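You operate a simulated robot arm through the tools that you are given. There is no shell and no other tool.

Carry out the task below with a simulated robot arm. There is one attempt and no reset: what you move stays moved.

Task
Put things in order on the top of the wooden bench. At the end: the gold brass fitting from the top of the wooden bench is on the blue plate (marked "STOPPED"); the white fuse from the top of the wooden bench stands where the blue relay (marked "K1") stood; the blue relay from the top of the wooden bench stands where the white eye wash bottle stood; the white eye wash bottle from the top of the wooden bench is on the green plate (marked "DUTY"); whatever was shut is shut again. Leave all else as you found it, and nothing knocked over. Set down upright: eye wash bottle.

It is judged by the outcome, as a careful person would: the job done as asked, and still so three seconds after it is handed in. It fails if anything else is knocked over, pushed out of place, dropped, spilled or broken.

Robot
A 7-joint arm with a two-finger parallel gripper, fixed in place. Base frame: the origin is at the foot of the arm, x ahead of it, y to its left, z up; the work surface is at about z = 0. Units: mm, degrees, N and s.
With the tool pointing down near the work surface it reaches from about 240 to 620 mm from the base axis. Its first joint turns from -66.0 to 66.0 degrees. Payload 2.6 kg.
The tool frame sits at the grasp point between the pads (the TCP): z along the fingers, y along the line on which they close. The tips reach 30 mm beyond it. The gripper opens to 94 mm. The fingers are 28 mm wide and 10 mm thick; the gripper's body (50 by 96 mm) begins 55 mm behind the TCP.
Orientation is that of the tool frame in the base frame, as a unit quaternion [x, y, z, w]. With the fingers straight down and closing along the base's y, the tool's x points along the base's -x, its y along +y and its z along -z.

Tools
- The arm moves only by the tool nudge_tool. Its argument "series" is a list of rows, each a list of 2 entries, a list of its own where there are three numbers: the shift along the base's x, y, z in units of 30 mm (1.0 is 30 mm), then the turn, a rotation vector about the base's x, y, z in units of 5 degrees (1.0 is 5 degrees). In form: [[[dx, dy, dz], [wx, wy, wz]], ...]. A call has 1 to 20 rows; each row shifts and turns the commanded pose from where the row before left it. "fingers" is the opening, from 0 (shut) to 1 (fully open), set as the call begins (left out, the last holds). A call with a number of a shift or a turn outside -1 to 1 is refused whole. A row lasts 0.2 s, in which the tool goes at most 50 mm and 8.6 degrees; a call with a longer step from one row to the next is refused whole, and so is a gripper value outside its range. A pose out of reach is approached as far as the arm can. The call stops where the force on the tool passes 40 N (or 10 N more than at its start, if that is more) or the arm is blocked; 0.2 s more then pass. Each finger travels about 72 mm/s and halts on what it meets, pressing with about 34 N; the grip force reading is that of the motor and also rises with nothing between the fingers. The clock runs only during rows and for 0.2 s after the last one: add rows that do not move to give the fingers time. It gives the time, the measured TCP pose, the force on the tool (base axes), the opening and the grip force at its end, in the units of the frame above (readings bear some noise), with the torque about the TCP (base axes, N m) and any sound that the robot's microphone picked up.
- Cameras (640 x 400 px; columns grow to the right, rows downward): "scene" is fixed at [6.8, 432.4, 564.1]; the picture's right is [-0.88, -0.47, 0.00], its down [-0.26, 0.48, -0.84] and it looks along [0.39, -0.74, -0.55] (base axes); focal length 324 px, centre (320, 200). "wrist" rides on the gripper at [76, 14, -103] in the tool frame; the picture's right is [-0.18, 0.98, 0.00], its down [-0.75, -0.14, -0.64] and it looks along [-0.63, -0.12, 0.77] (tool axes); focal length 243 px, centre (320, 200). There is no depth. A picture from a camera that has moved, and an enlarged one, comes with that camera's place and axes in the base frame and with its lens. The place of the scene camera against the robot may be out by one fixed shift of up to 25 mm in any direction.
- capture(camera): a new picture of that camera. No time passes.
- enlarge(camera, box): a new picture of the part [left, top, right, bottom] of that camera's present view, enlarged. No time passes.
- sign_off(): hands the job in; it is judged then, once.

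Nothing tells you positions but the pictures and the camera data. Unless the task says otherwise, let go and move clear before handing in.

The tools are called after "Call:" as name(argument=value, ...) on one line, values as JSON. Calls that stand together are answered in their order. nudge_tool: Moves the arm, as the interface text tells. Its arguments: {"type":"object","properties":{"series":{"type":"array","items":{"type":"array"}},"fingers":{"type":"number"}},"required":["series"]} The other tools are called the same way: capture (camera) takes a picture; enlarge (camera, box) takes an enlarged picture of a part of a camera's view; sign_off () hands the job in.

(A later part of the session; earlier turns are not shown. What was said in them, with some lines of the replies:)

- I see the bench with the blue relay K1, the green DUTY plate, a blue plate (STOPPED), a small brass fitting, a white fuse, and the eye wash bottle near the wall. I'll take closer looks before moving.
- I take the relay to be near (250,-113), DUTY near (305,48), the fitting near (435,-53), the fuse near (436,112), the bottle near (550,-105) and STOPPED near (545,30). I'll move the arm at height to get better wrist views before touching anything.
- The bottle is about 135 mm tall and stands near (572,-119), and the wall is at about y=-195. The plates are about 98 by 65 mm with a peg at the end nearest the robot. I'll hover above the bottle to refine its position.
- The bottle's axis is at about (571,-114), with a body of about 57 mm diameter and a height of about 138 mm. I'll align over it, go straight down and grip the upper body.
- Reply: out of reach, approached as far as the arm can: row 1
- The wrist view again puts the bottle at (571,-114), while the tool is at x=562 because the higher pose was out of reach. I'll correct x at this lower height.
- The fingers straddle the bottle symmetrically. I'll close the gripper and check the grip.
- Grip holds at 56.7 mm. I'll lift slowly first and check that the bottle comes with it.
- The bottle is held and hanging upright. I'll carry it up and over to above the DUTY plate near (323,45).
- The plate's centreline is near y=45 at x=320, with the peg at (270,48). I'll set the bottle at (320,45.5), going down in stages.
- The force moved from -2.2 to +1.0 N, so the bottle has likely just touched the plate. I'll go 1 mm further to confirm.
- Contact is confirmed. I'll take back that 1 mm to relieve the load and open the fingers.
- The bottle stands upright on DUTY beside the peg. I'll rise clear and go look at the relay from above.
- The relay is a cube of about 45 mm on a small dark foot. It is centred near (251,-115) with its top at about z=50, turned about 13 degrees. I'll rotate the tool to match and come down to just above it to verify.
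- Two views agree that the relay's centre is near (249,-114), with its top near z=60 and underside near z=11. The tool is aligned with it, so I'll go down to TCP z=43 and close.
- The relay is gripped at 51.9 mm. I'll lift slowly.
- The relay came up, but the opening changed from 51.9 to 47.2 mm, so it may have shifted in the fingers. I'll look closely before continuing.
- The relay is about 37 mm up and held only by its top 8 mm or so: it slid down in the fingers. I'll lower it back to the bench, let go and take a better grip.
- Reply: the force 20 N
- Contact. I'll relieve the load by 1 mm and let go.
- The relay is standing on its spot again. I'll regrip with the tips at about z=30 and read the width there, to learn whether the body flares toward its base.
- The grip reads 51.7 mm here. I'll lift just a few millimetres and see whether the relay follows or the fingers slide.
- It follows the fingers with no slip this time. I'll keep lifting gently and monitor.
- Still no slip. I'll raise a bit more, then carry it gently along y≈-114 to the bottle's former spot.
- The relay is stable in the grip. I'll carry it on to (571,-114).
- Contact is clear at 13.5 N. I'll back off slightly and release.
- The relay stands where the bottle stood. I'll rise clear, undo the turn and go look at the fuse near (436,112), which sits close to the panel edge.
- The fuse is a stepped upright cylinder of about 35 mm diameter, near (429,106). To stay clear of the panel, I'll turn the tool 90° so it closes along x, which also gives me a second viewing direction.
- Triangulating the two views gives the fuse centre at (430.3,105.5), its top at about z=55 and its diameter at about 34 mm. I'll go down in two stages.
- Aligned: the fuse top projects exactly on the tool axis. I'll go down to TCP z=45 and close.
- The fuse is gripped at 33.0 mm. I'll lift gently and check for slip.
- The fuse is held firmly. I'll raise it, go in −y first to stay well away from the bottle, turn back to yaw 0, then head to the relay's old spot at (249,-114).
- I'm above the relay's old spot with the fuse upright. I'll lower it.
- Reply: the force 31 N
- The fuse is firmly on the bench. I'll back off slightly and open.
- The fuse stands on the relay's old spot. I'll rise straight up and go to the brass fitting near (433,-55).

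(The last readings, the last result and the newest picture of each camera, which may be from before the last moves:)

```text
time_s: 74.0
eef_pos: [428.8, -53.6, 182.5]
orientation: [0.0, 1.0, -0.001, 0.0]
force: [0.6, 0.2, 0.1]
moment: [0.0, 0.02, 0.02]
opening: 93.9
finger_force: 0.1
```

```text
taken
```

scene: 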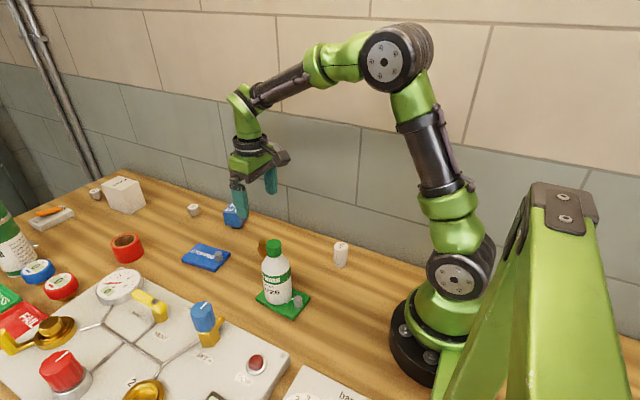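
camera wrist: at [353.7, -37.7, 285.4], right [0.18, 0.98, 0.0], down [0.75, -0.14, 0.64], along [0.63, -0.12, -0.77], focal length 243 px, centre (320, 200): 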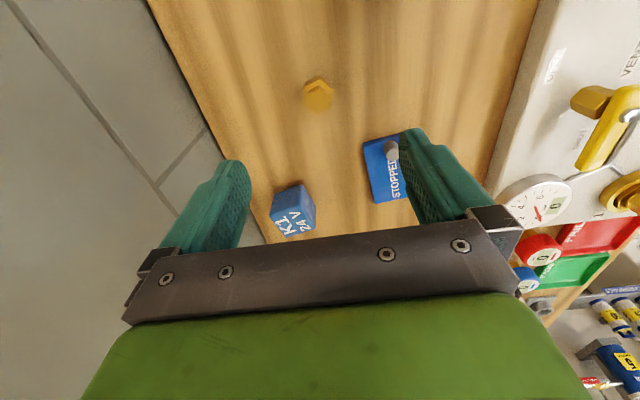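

Call:
enlarge(camera="wrist", box=[270, 50, 370, 140])

Call:
enlarge(camera="wrist", box=[260, 100, 430, 240])

Call:
enlarge(camera="scene", box=[180, 190, 290, 290])

```text
4.44 times, centred on (320, 95) of wrist
camera zoom: at [353.7, -37.7, 285.4], right [0.18, 0.98, 0.0], down [0.75, -0.14, 0.64], along [0.63, -0.12, -0.77], focal length 1078 px, centre (320, 667)
```

zoom: 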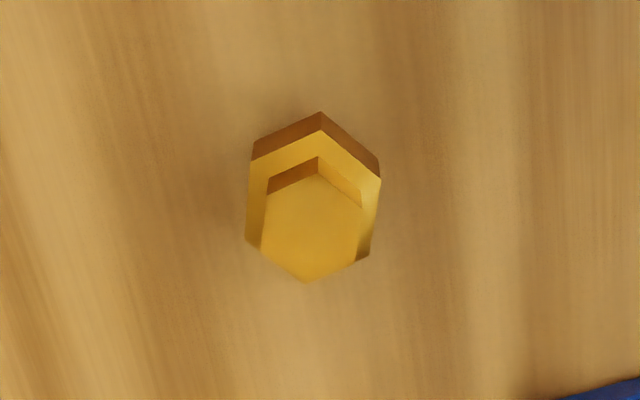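

```text
2.86 times, centred on (345, 170) of wrist
camera zoom: at [353.7, -37.7, 285.4], right [0.18, 0.98, 0.0], down [0.75, -0.14, 0.64], along [0.63, -0.12, -0.77], focal length 693 px, centre (249, 286)
```

zoom: 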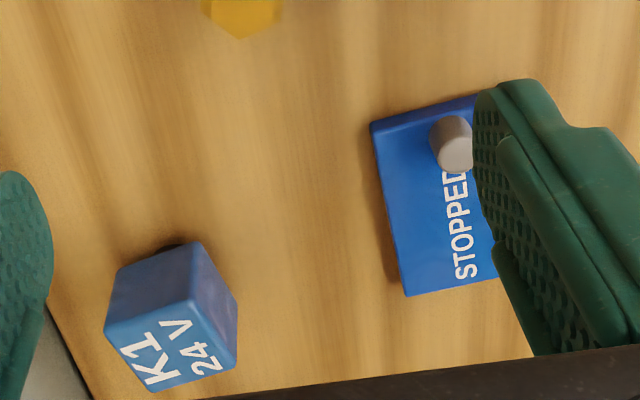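

```text
4.00 times, centred on (235, 240) of scene
camera zoom: at [6.8, 432.4, 564.1], right [-0.88, -0.47, 0.0], down [-0.26, 0.48, -0.84], along [0.39, -0.74, -0.55], focal length 1298 px, centre (660, 40)
```

zoom: 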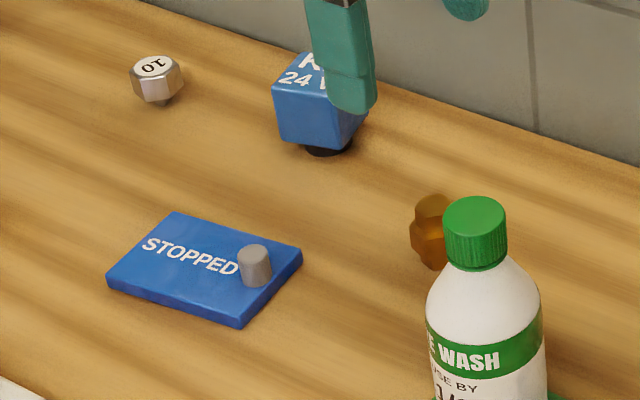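

The fitting is a stepped hex of about 29 mm across flats, standing near (430.5,-54.4) and about 43 mm tall. Its flats are turned about −17°. I'll turn the tool to match and come down partway to re-check.

Call:
nudge_tool(series=[[[0.05, -0.02, -0.5], [0, 0, -0.84]], [[0, 0, -0.7], [0, 0, -0.84]], [[0, 0, -0.7], [0, 0, -0.83]], [[0, 0, -0.6], [0, 0, -0.83]], [[0, 0, -0.4], [0, 0, 0]], [[0, 0, 0], [0, 0, 0]]])

Call:
capture(camera="wrist")

Call:
enlarge(camera="wrist", box=[270, 90, 370, 190])

```text
time_s: 75.4
eef_pos: [431.2, -52.9, 95.2]
orientation: [0.145, 0.989, 0.0, 0.001]
force: [0.4, 0.0, -0.2]
moment: [0.0, -0.01, 0.02]
opening: 94.1
finger_force: 0.0
```

```text
taken
camera wrist: at [362.6, -17.1, 197.7], right [0.46, 0.89, 0.0], down [0.68, -0.35, 0.64], along [0.57, -0.29, -0.77], focal length 243 px, centre (320, 200)
```

wrist: 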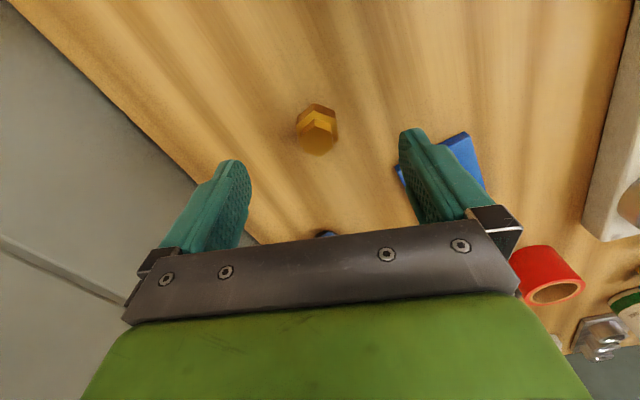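

```text
4.00 times, centred on (320, 140) of wrist
camera zoom: at [362.6, -17.1, 197.7], right [0.46, 0.89, 0.0], down [0.68, -0.35, 0.64], along [0.57, -0.29, -0.77], focal length 970 px, centre (320, 440)
```

zoom: 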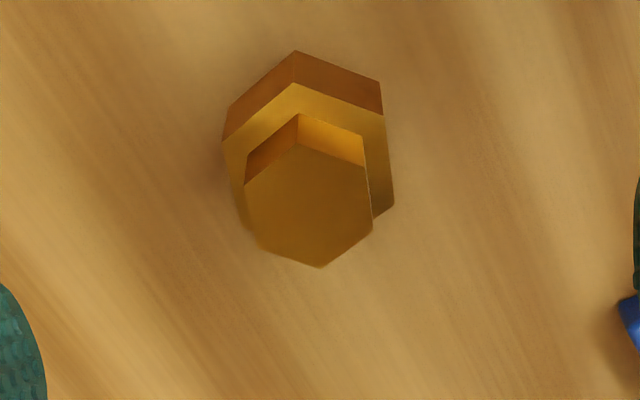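

The fitting's axis is about 2 mm toward −y from the tool, so I'll correct that, go down until the tips are about 7 mm above the bench and close.

Call:
nudge_tool(series=[[[0.01, -0.075, -0.4], [0, 0, -0.1]], [[0, 0, -0.5], [0, 0, 0]], [[0, 0, -0.5], [0, 0, 0]], [[0, 0, -0.35], [0, 0, 0]], [[0, 0, -0.18], [0, 0, 0]], [[0, 0, 0], [0, 0, 0]]])

Call:
capture(camera="wrist")

```text
time_s: 76.8
eef_pos: [431.6, -58.1, 36.9]
orientation: [0.149, 0.989, 0.0, 0.001]
force: [-0.1, 0.6, 0.8]
moment: [0.05, 0.02, -0.02]
opening: 94.3
finger_force: 0.2
```

```text
taken
camera wrist: at [362.5, -20.0, 139.9], right [0.47, 0.88, 0.0], down [0.68, -0.36, 0.64], along [0.57, -0.3, -0.77], focal length 243 px, centre (320, 200)
```

wrist: 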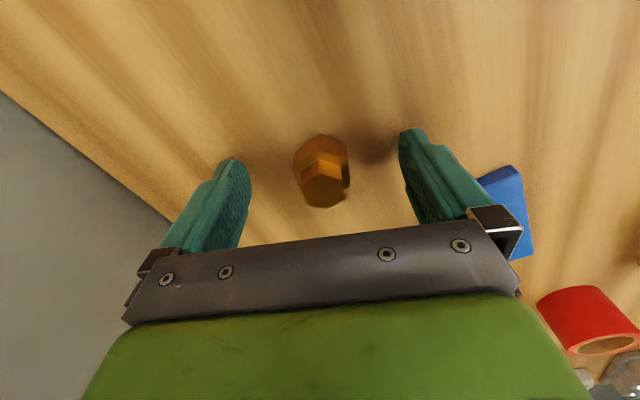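

Call:
enlarge(camera="wrist", box=[220, 110, 420, 230])

```text
3.20 times, centred on (320, 170) of wrist
camera zoom: at [362.5, -20.0, 139.9], right [0.47, 0.88, 0.0], down [0.68, -0.36, 0.64], along [0.57, -0.3, -0.77], focal length 776 px, centre (320, 296)
```

zoom: 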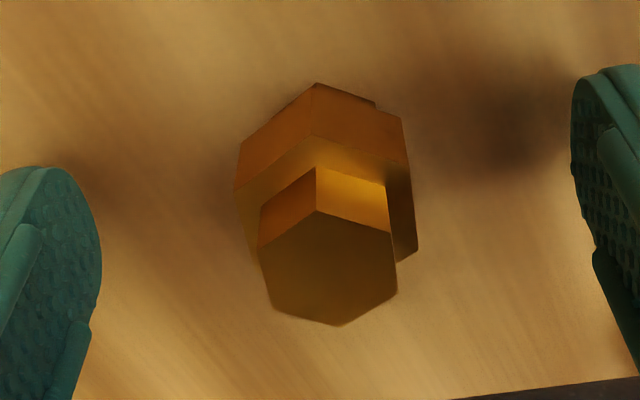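

Call:
nudge_tool(series=[[[0.015, 0.045, 0], [0, 0, 0]], [[0, 0, 0], [0, 0, 0]]])

Call:
nudge_tool(series=[[[0, 0, 0], [0, 0, 0]], [[0, 0, 0], [0, 0, 0]], [[0, 0, 0], [0, 0, 0]], [[0, 0, 0], [0, 0, 0]], [[0, 0, 0], [0, 0, 0]], [[0, 0, 0], [0, 0, 0]]], fingers=0)

Call:
capture(camera="wrist")

Call:
enlarge(camera="scene", box=[220, 190, 320, 270])

```text
time_s: 77.4
eef_pos: [431.6, -55.9, 38.2]
orientation: [0.15, 0.989, 0.001, 0.0]
force: [0.6, 0.9, 0.5]
moment: [0.0, 0.03, 0.0]
opening: 93.9
finger_force: 0.1
```

```text
time_s: 78.8
eef_pos: [432.4, -55.5, 37.5]
orientation: [0.15, 0.989, 0.0, 0.001]
force: [-0.6, 0.6, 2.1]
moment: [-0.03, -0.02, -0.02]
opening: 32.8
finger_force: 34.0
```

```text
taken
camera wrist: at [362.9, -18.5, 140.5], right [0.47, 0.88, 0.0], down [0.68, -0.36, 0.64], along [0.57, -0.3, -0.77], focal length 243 px, centre (320, 200)
```

wrist: 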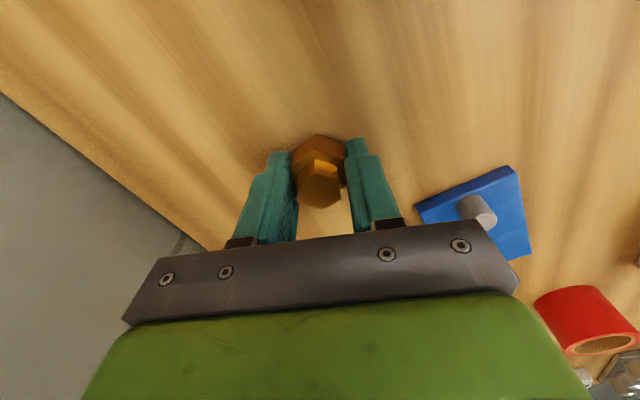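

```text
5.00 times, centred on (270, 230) of scene
camera zoom: at [6.8, 432.4, 564.1], right [-0.88, -0.47, 0.0], down [-0.26, 0.48, -0.84], along [0.39, -0.74, -0.55], focal length 1622 px, centre (570, 50)
```

zoom: 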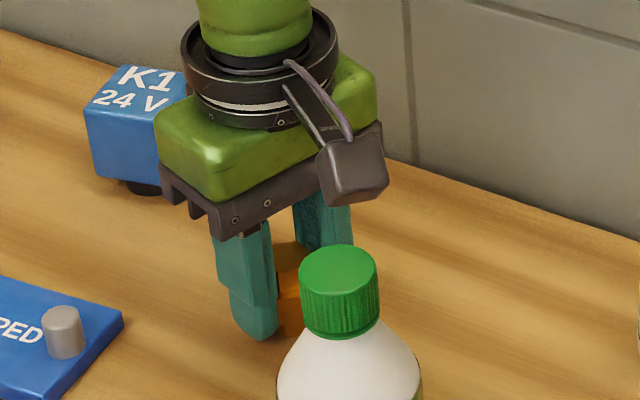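

The fitting is gripped at 32.8 mm. I'll lift in small steps and check for slip.

Call:
nudge_tool(series=[[[0, 0, 0.1], [0, 0, 0]], [[0, 0, 0.15], [0, 0, 0]], [[0, 0, 0.2], [0, 0, 0]], [[0, 0, 0.2], [0, 0, 0]], [[0, 0, 0], [0, 0, 0]]])

Call:
capture(camera="wrist")

Call:
enlarge(camera="wrist", box=[220, 110, 420, 230])

Call:
enlarge(camera="scene", box=[220, 190, 320, 270])

```text
time_s: 80.0
eef_pos: [430.0, -56.0, 57.7]
orientation: [0.149, 0.989, 0.0, 0.0]
force: [-0.2, 0.1, -0.9]
moment: [0.02, -0.04, -0.01]
opening: 32.9
finger_force: 33.7
```

```text
taken
camera wrist: at [362.1, -19.2, 159.7], right [0.47, 0.88, 0.0], down [0.68, -0.36, 0.64], along [0.57, -0.3, -0.77], focal length 243 px, centre (320, 200)
```

wrist: 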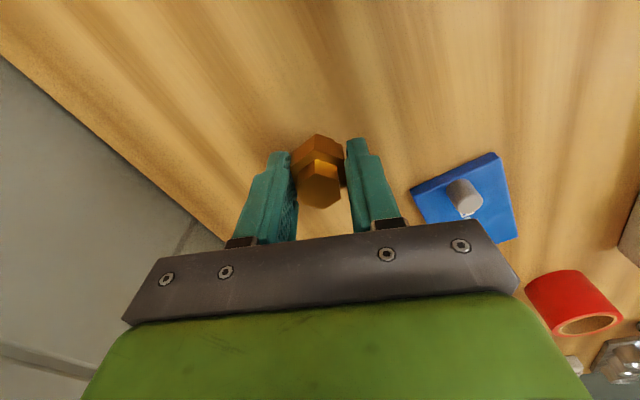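

```text
3.20 times, centred on (320, 170) of wrist
camera zoom: at [362.1, -19.2, 159.7], right [0.47, 0.88, 0.0], down [0.68, -0.36, 0.64], along [0.57, -0.3, -0.77], focal length 776 px, centre (320, 296)
```

zoom: 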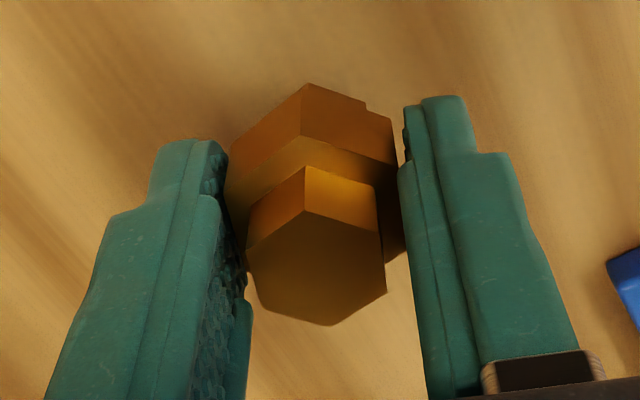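

```text
5.00 times, centred on (270, 230) of scene
camera zoom: at [6.8, 432.4, 564.1], right [-0.88, -0.47, 0.0], down [-0.26, 0.48, -0.84], along [0.39, -0.74, -0.55], focal length 1622 px, centre (570, 50)
```

zoom: 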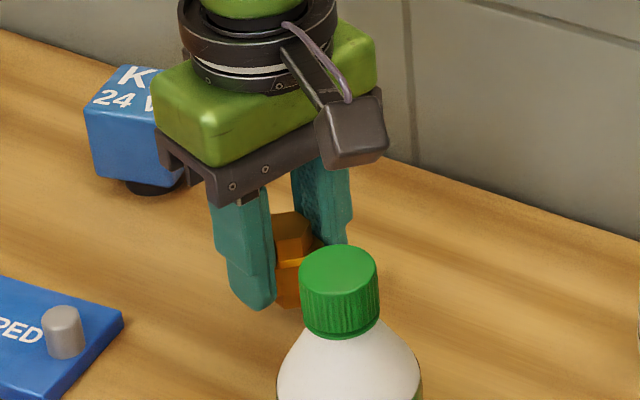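

The fitting follows the fingers without slipping. I'll carry it to above the free part of the STOPPED plate at about (557,25).

Call:
nudge_tool(series=[[[0, 0, 0.3], [0, 0, 0]], [[0, 0, 0.4], [0, 0, 0]], [[0, 0, 0.4], [0, 0, 0]], [[0.15, 0.1, 0.3], [0, 0, 0]], [[0.3, 0.19, 0], [0, 0, 0]], [[0.5, 0.32, 0], [0, 0, 0]], [[0.55, 0.35, 0], [0, 0, 0]], [[0.55, 0.35, 0], [0, 0, 0]], [[0.55, 0.35, 0], [0, 0, 0]], [[0.55, 0.35, 0], [0, 0, 0]], [[0.5, 0.32, 0], [0, 0, 0]], [[0.35, 0.22, 0], [0, 0, 0]], [[0.2, 0.12, 0], [0, 0, 0]], [[0, 0, 0], [0, 0, 0]]])

Call:
capture(camera="wrist")

Call:
enlarge(camera="scene", box=[150, 180, 270, 290])

```text
time_s: 83.0
eef_pos: [556.0, 25.0, 99.2]
orientation: [0.149, 0.989, 0.001, 0.001]
force: [0.8, -0.2, -1.3]
moment: [-0.04, -0.01, 0.01]
opening: 32.8
finger_force: 33.9
```

```text
taken
camera wrist: at [488.4, 62.9, 201.6], right [0.47, 0.88, 0.0], down [0.68, -0.36, 0.64], along [0.57, -0.3, -0.77], focal length 243 px, centre (320, 200)
```

wrist: 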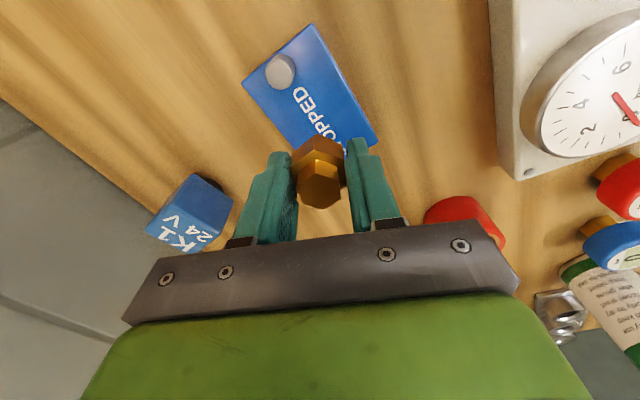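

```text
3.64 times, centred on (210, 235) of scene
camera zoom: at [6.8, 432.4, 564.1], right [-0.88, -0.47, 0.0], down [-0.26, 0.48, -0.84], along [0.39, -0.74, -0.55], focal length 1180 px, centre (720, 73)
```

zoom: 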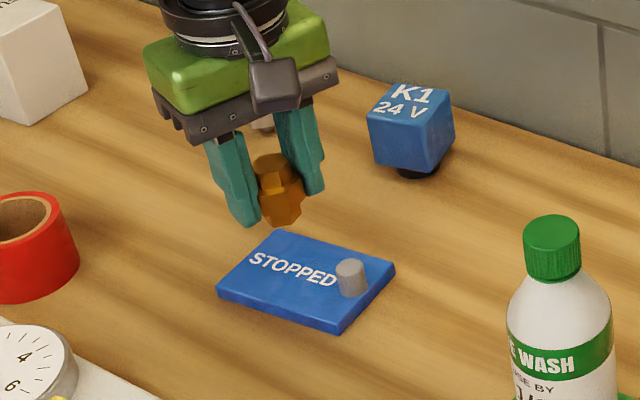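

The plate's centre is at about (550,25) in this view, so I'll nudge a few millimetres further from the peg and lower the fitting.

Call:
nudge_tool(series=[[[0.1, 0.05, -0.3], [0, 0, 0]], [[0, 0, -0.45], [0, 0, 0]], [[0, 0, -0.45], [0, 0, 0]], [[0, 0, -0.3], [0, 0, 0]], [[0, 0, 0], [0, 0, 0]]])

Call:
enlarge(camera="scene", box=[150, 200, 270, 290])

```text
time_s: 84.2
eef_pos: [559.6, 26.3, 54.3]
orientation: [0.15, 0.989, -0.001, 0.0]
force: [-1.1, -0.3, -1.9]
moment: [0.0, 0.0, 0.01]
opening: 32.9
finger_force: 34.4
```

```text
4.44 times, centred on (210, 245) of scene
camera zoom: at [6.8, 432.4, 564.1], right [-0.88, -0.47, 0.0], down [-0.26, 0.48, -0.84], along [0.39, -0.74, -0.55], focal length 1442 px, centre (809, 0)
```

zoom: 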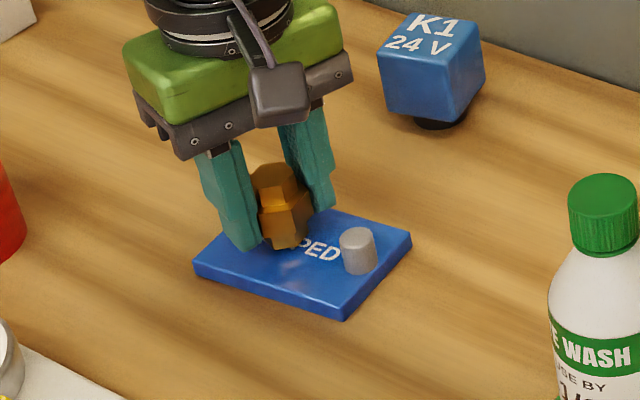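

Call:
nudge_tool(series=[[[0, 0, -0.08], [0, 0, 0]], [[0, 0, -0.05], [0, 0, 0]], [[0, 0, 0], [0, 0, 0]]])

```text
time_s: 85.0
eef_pos: [560.1, 26.3, 49.7]
orientation: [0.149, 0.989, 0.0, 0.0]
force: [0.2, -0.3, 0.4]
moment: [-0.02, 0.01, -0.01]
opening: 32.8
finger_force: 33.9
```

Call:
nudge_tool(series=[[[0, 0, -0.03], [0, 0, 0]], [[0, 0, 0], [0, 0, 0]]])

```text
time_s: 85.6
eef_pos: [560.6, 26.6, 50.9]
orientation: [0.149, 0.989, 0.001, 0.001]
force: [-0.7, 0.4, 3.7]
moment: [0.0, 0.06, 0.02]
opening: 32.7
finger_force: 34.4
```

Call:
nudge_tool(series=[[[0, 0, -0.02], [0, 0, 0]], [[0, 0, 0], [0, 0, 0]]])

Call:
enlarge(camera="scene", box=[170, 220, 250, 280])

```text
time_s: 86.2
eef_pos: [559.9, 25.5, 49.8]
orientation: [0.15, 0.989, 0.001, 0.0]
force: [-1.3, 1.4, 7.9]
moment: [0.06, 0.06, -0.03]
opening: 32.7
finger_force: 33.4
```

```text
6.67 times, centred on (210, 250) of scene
camera zoom: at [6.7, 432.4, 564.1], right [-0.88, -0.47, 0.0], down [-0.26, 0.48, -0.84], along [0.39, -0.74, -0.55], focal length 2162 px, centre (1053, -133)
```

zoom: 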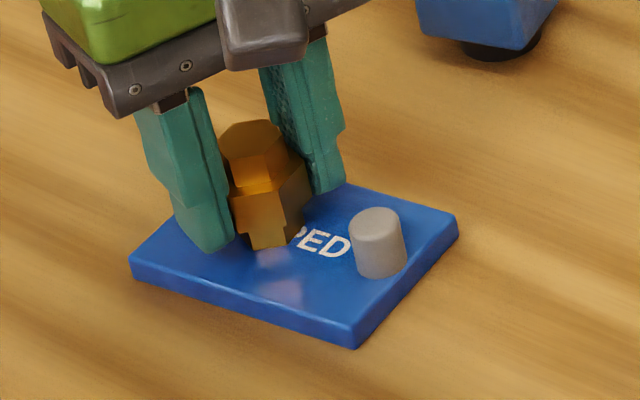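

The fitting's stub rests on the plate. I'll take off the slight load and release.

Call:
nudge_tool(series=[[[0, 0, 0.02], [0, 0, 0]], [[0, 0, 0], [0, 0, 0]]])

Call:
nudge_tool(series=[[[0, 0, 0], [0, 0, 0]], [[0, 0, 0], [0, 0, 0]], [[0, 0, 0], [0, 0, 0]], [[0, 0, 0], [0, 0, 0]]], fingers=1)

Call:
capture(camera="wrist")

Call:
enlarge(camera="scene", box=[170, 220, 250, 280])

```text
time_s: 86.8
eef_pos: [561.2, 25.3, 50.2]
orientation: [0.15, 0.989, 0.0, 0.001]
force: [1.6, 1.9, 7.2]
moment: [0.06, -0.05, -0.03]
opening: 32.6
finger_force: 34.0
```

```text
time_s: 87.8
eef_pos: [559.7, 25.6, 49.6]
orientation: [0.15, 0.989, 0.0, 0.0]
force: [1.0, 0.0, 0.2]
moment: [0.02, 0.03, 0.02]
opening: 94.1
finger_force: 0.2
```

```text
taken
camera wrist: at [491.5, 62.9, 151.9], right [0.47, 0.88, 0.0], down [0.68, -0.36, 0.64], along [0.57, -0.3, -0.77], focal length 243 px, centre (320, 200)
```

wrist: 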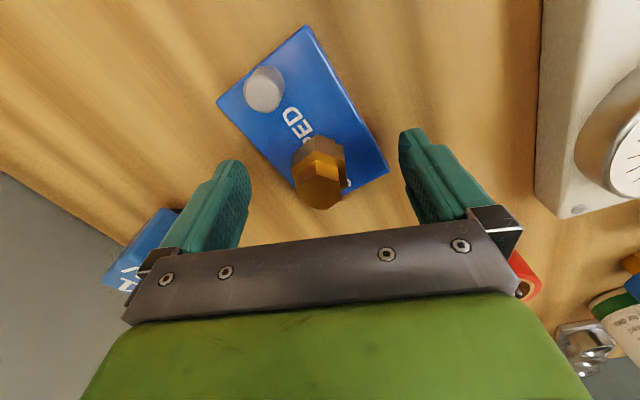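

```text
6.67 times, centred on (210, 250) of scene
camera zoom: at [6.8, 432.4, 564.1], right [-0.88, -0.47, 0.0], down [-0.26, 0.48, -0.84], along [0.39, -0.74, -0.55], focal length 2162 px, centre (1053, -133)
```

zoom: 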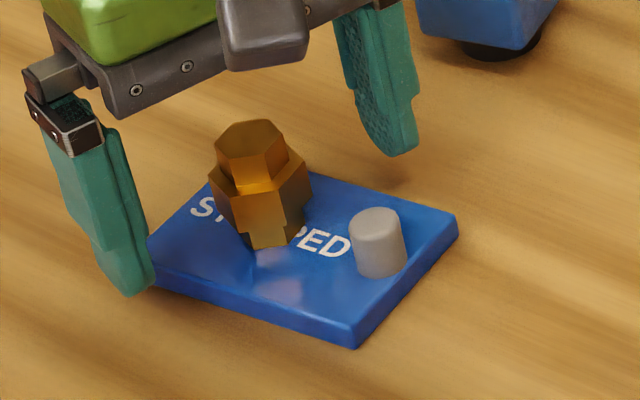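

The fitting stands on the STOPPED plate. I'll rise straight up, withdraw and inspect the whole bench.

Call:
nudge_tool(series=[[[0, 0, 0.4], [0, 0, 0]], [[0, 0, 0.8], [0, 0, 0]], [[0, 0, 0.8], [0, 0, 0]], [[-0.1, 0, 0.8], [0, 0, 0.85]], [[-0.5, -0.2, 0.8], [0, 0, 0.85]], [[-0.8, -0.4, 0.6], [0, 0, 0.85]], [[-0.8, -0.5, 0.5], [0, 0, 0.87]], [[-0.8, -0.6, 0.5], [0, 0, 0]], [[-0.8, -0.6, 0.4], [0, 0, 0]], [[-0.8, -0.6, 0.3], [0, 0, 0]], [[-0.8, -0.6, 0.2], [0, 0, 0]], [[-0.8, -0.5, 0], [0, 0, 0]], [[-0.8, -0.3, 0], [0, 0, 0]], [[0, 0, 0], [0, 0, 0]]])

Call:
capture(camera="wrist")

Call:
capture(camera="scene")

Call:
enlarge(camera="scene", box=[160, 180, 380, 330])

```text
time_s: 90.8
eef_pos: [346.4, -103.7, 232.7]
orientation: [0.001, 1.0, 0.0, 0.0]
force: [0.4, -1.2, -0.1]
moment: [-0.01, -0.03, -0.02]
opening: 93.8
finger_force: 0.1
```

```text
taken
camera wrist: at [271.7, -87.9, 334.8], right [0.19, 0.98, 0.0], down [0.75, -0.14, 0.64], along [0.63, -0.12, -0.77], focal length 243 px, centre (320, 200)
```

wrist: 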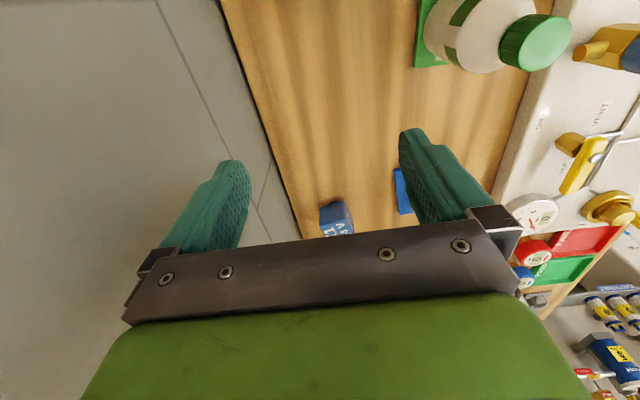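

```text
taken
```

scene: 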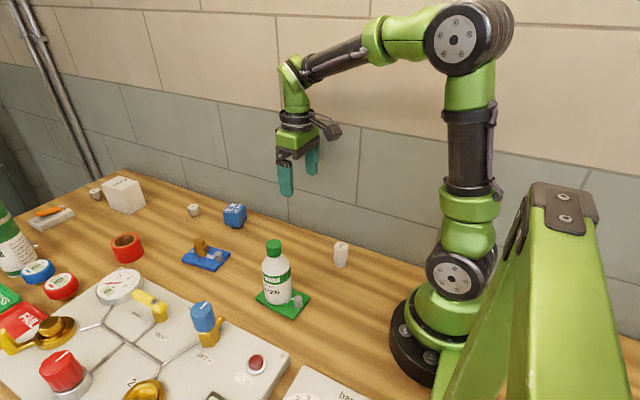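

```text
2.67 times, centred on (270, 255) of scene
camera zoom: at [6.8, 432.4, 564.1], right [-0.88, -0.47, 0.0], down [-0.26, 0.48, -0.84], along [0.39, -0.74, -0.55], focal length 865 px, centre (453, 53)
```

zoom: 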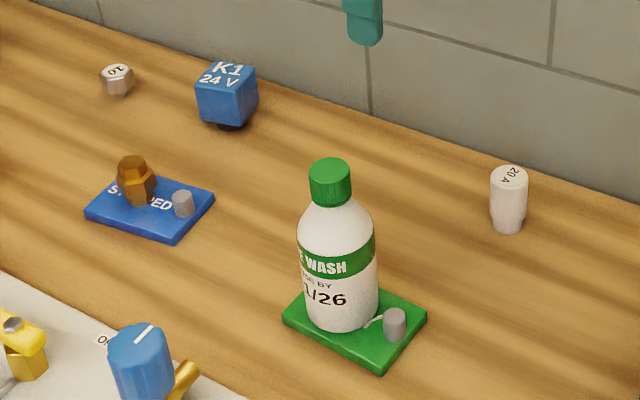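

All four moves check out. The bottle is upright on DUTY, the fitting is on STOPPED, the relay is where the bottle stood, and the fuse is where the relay stood. The plates and everything else are unmoved, nothing was opened, and the arm is clear, so I'm handing in.

Call:
sign_off()

```text
The job is handed in.
```

The job is done and handed in; the last pictures show every item where you asked:

- **Brass fitting:** standing on the blue "STOPPED" plate, clear of its peg.
- **Fuse:** standing where the blue relay "K1" stood.
- **Relay:** standing where the eye wash bottle stood.
- **Eye wash bottle:** upright on the green "DUTY" plate, beside its peg.

The relay slid down in the fingers on the first lift. I lowered it back onto its own spot and gripped it again before carrying it, and it was never dropped.

Nothing was opened, so there was nothing to shut. Both plates are where they started, nothing else looks disturbed, and the arm is clear of everything.
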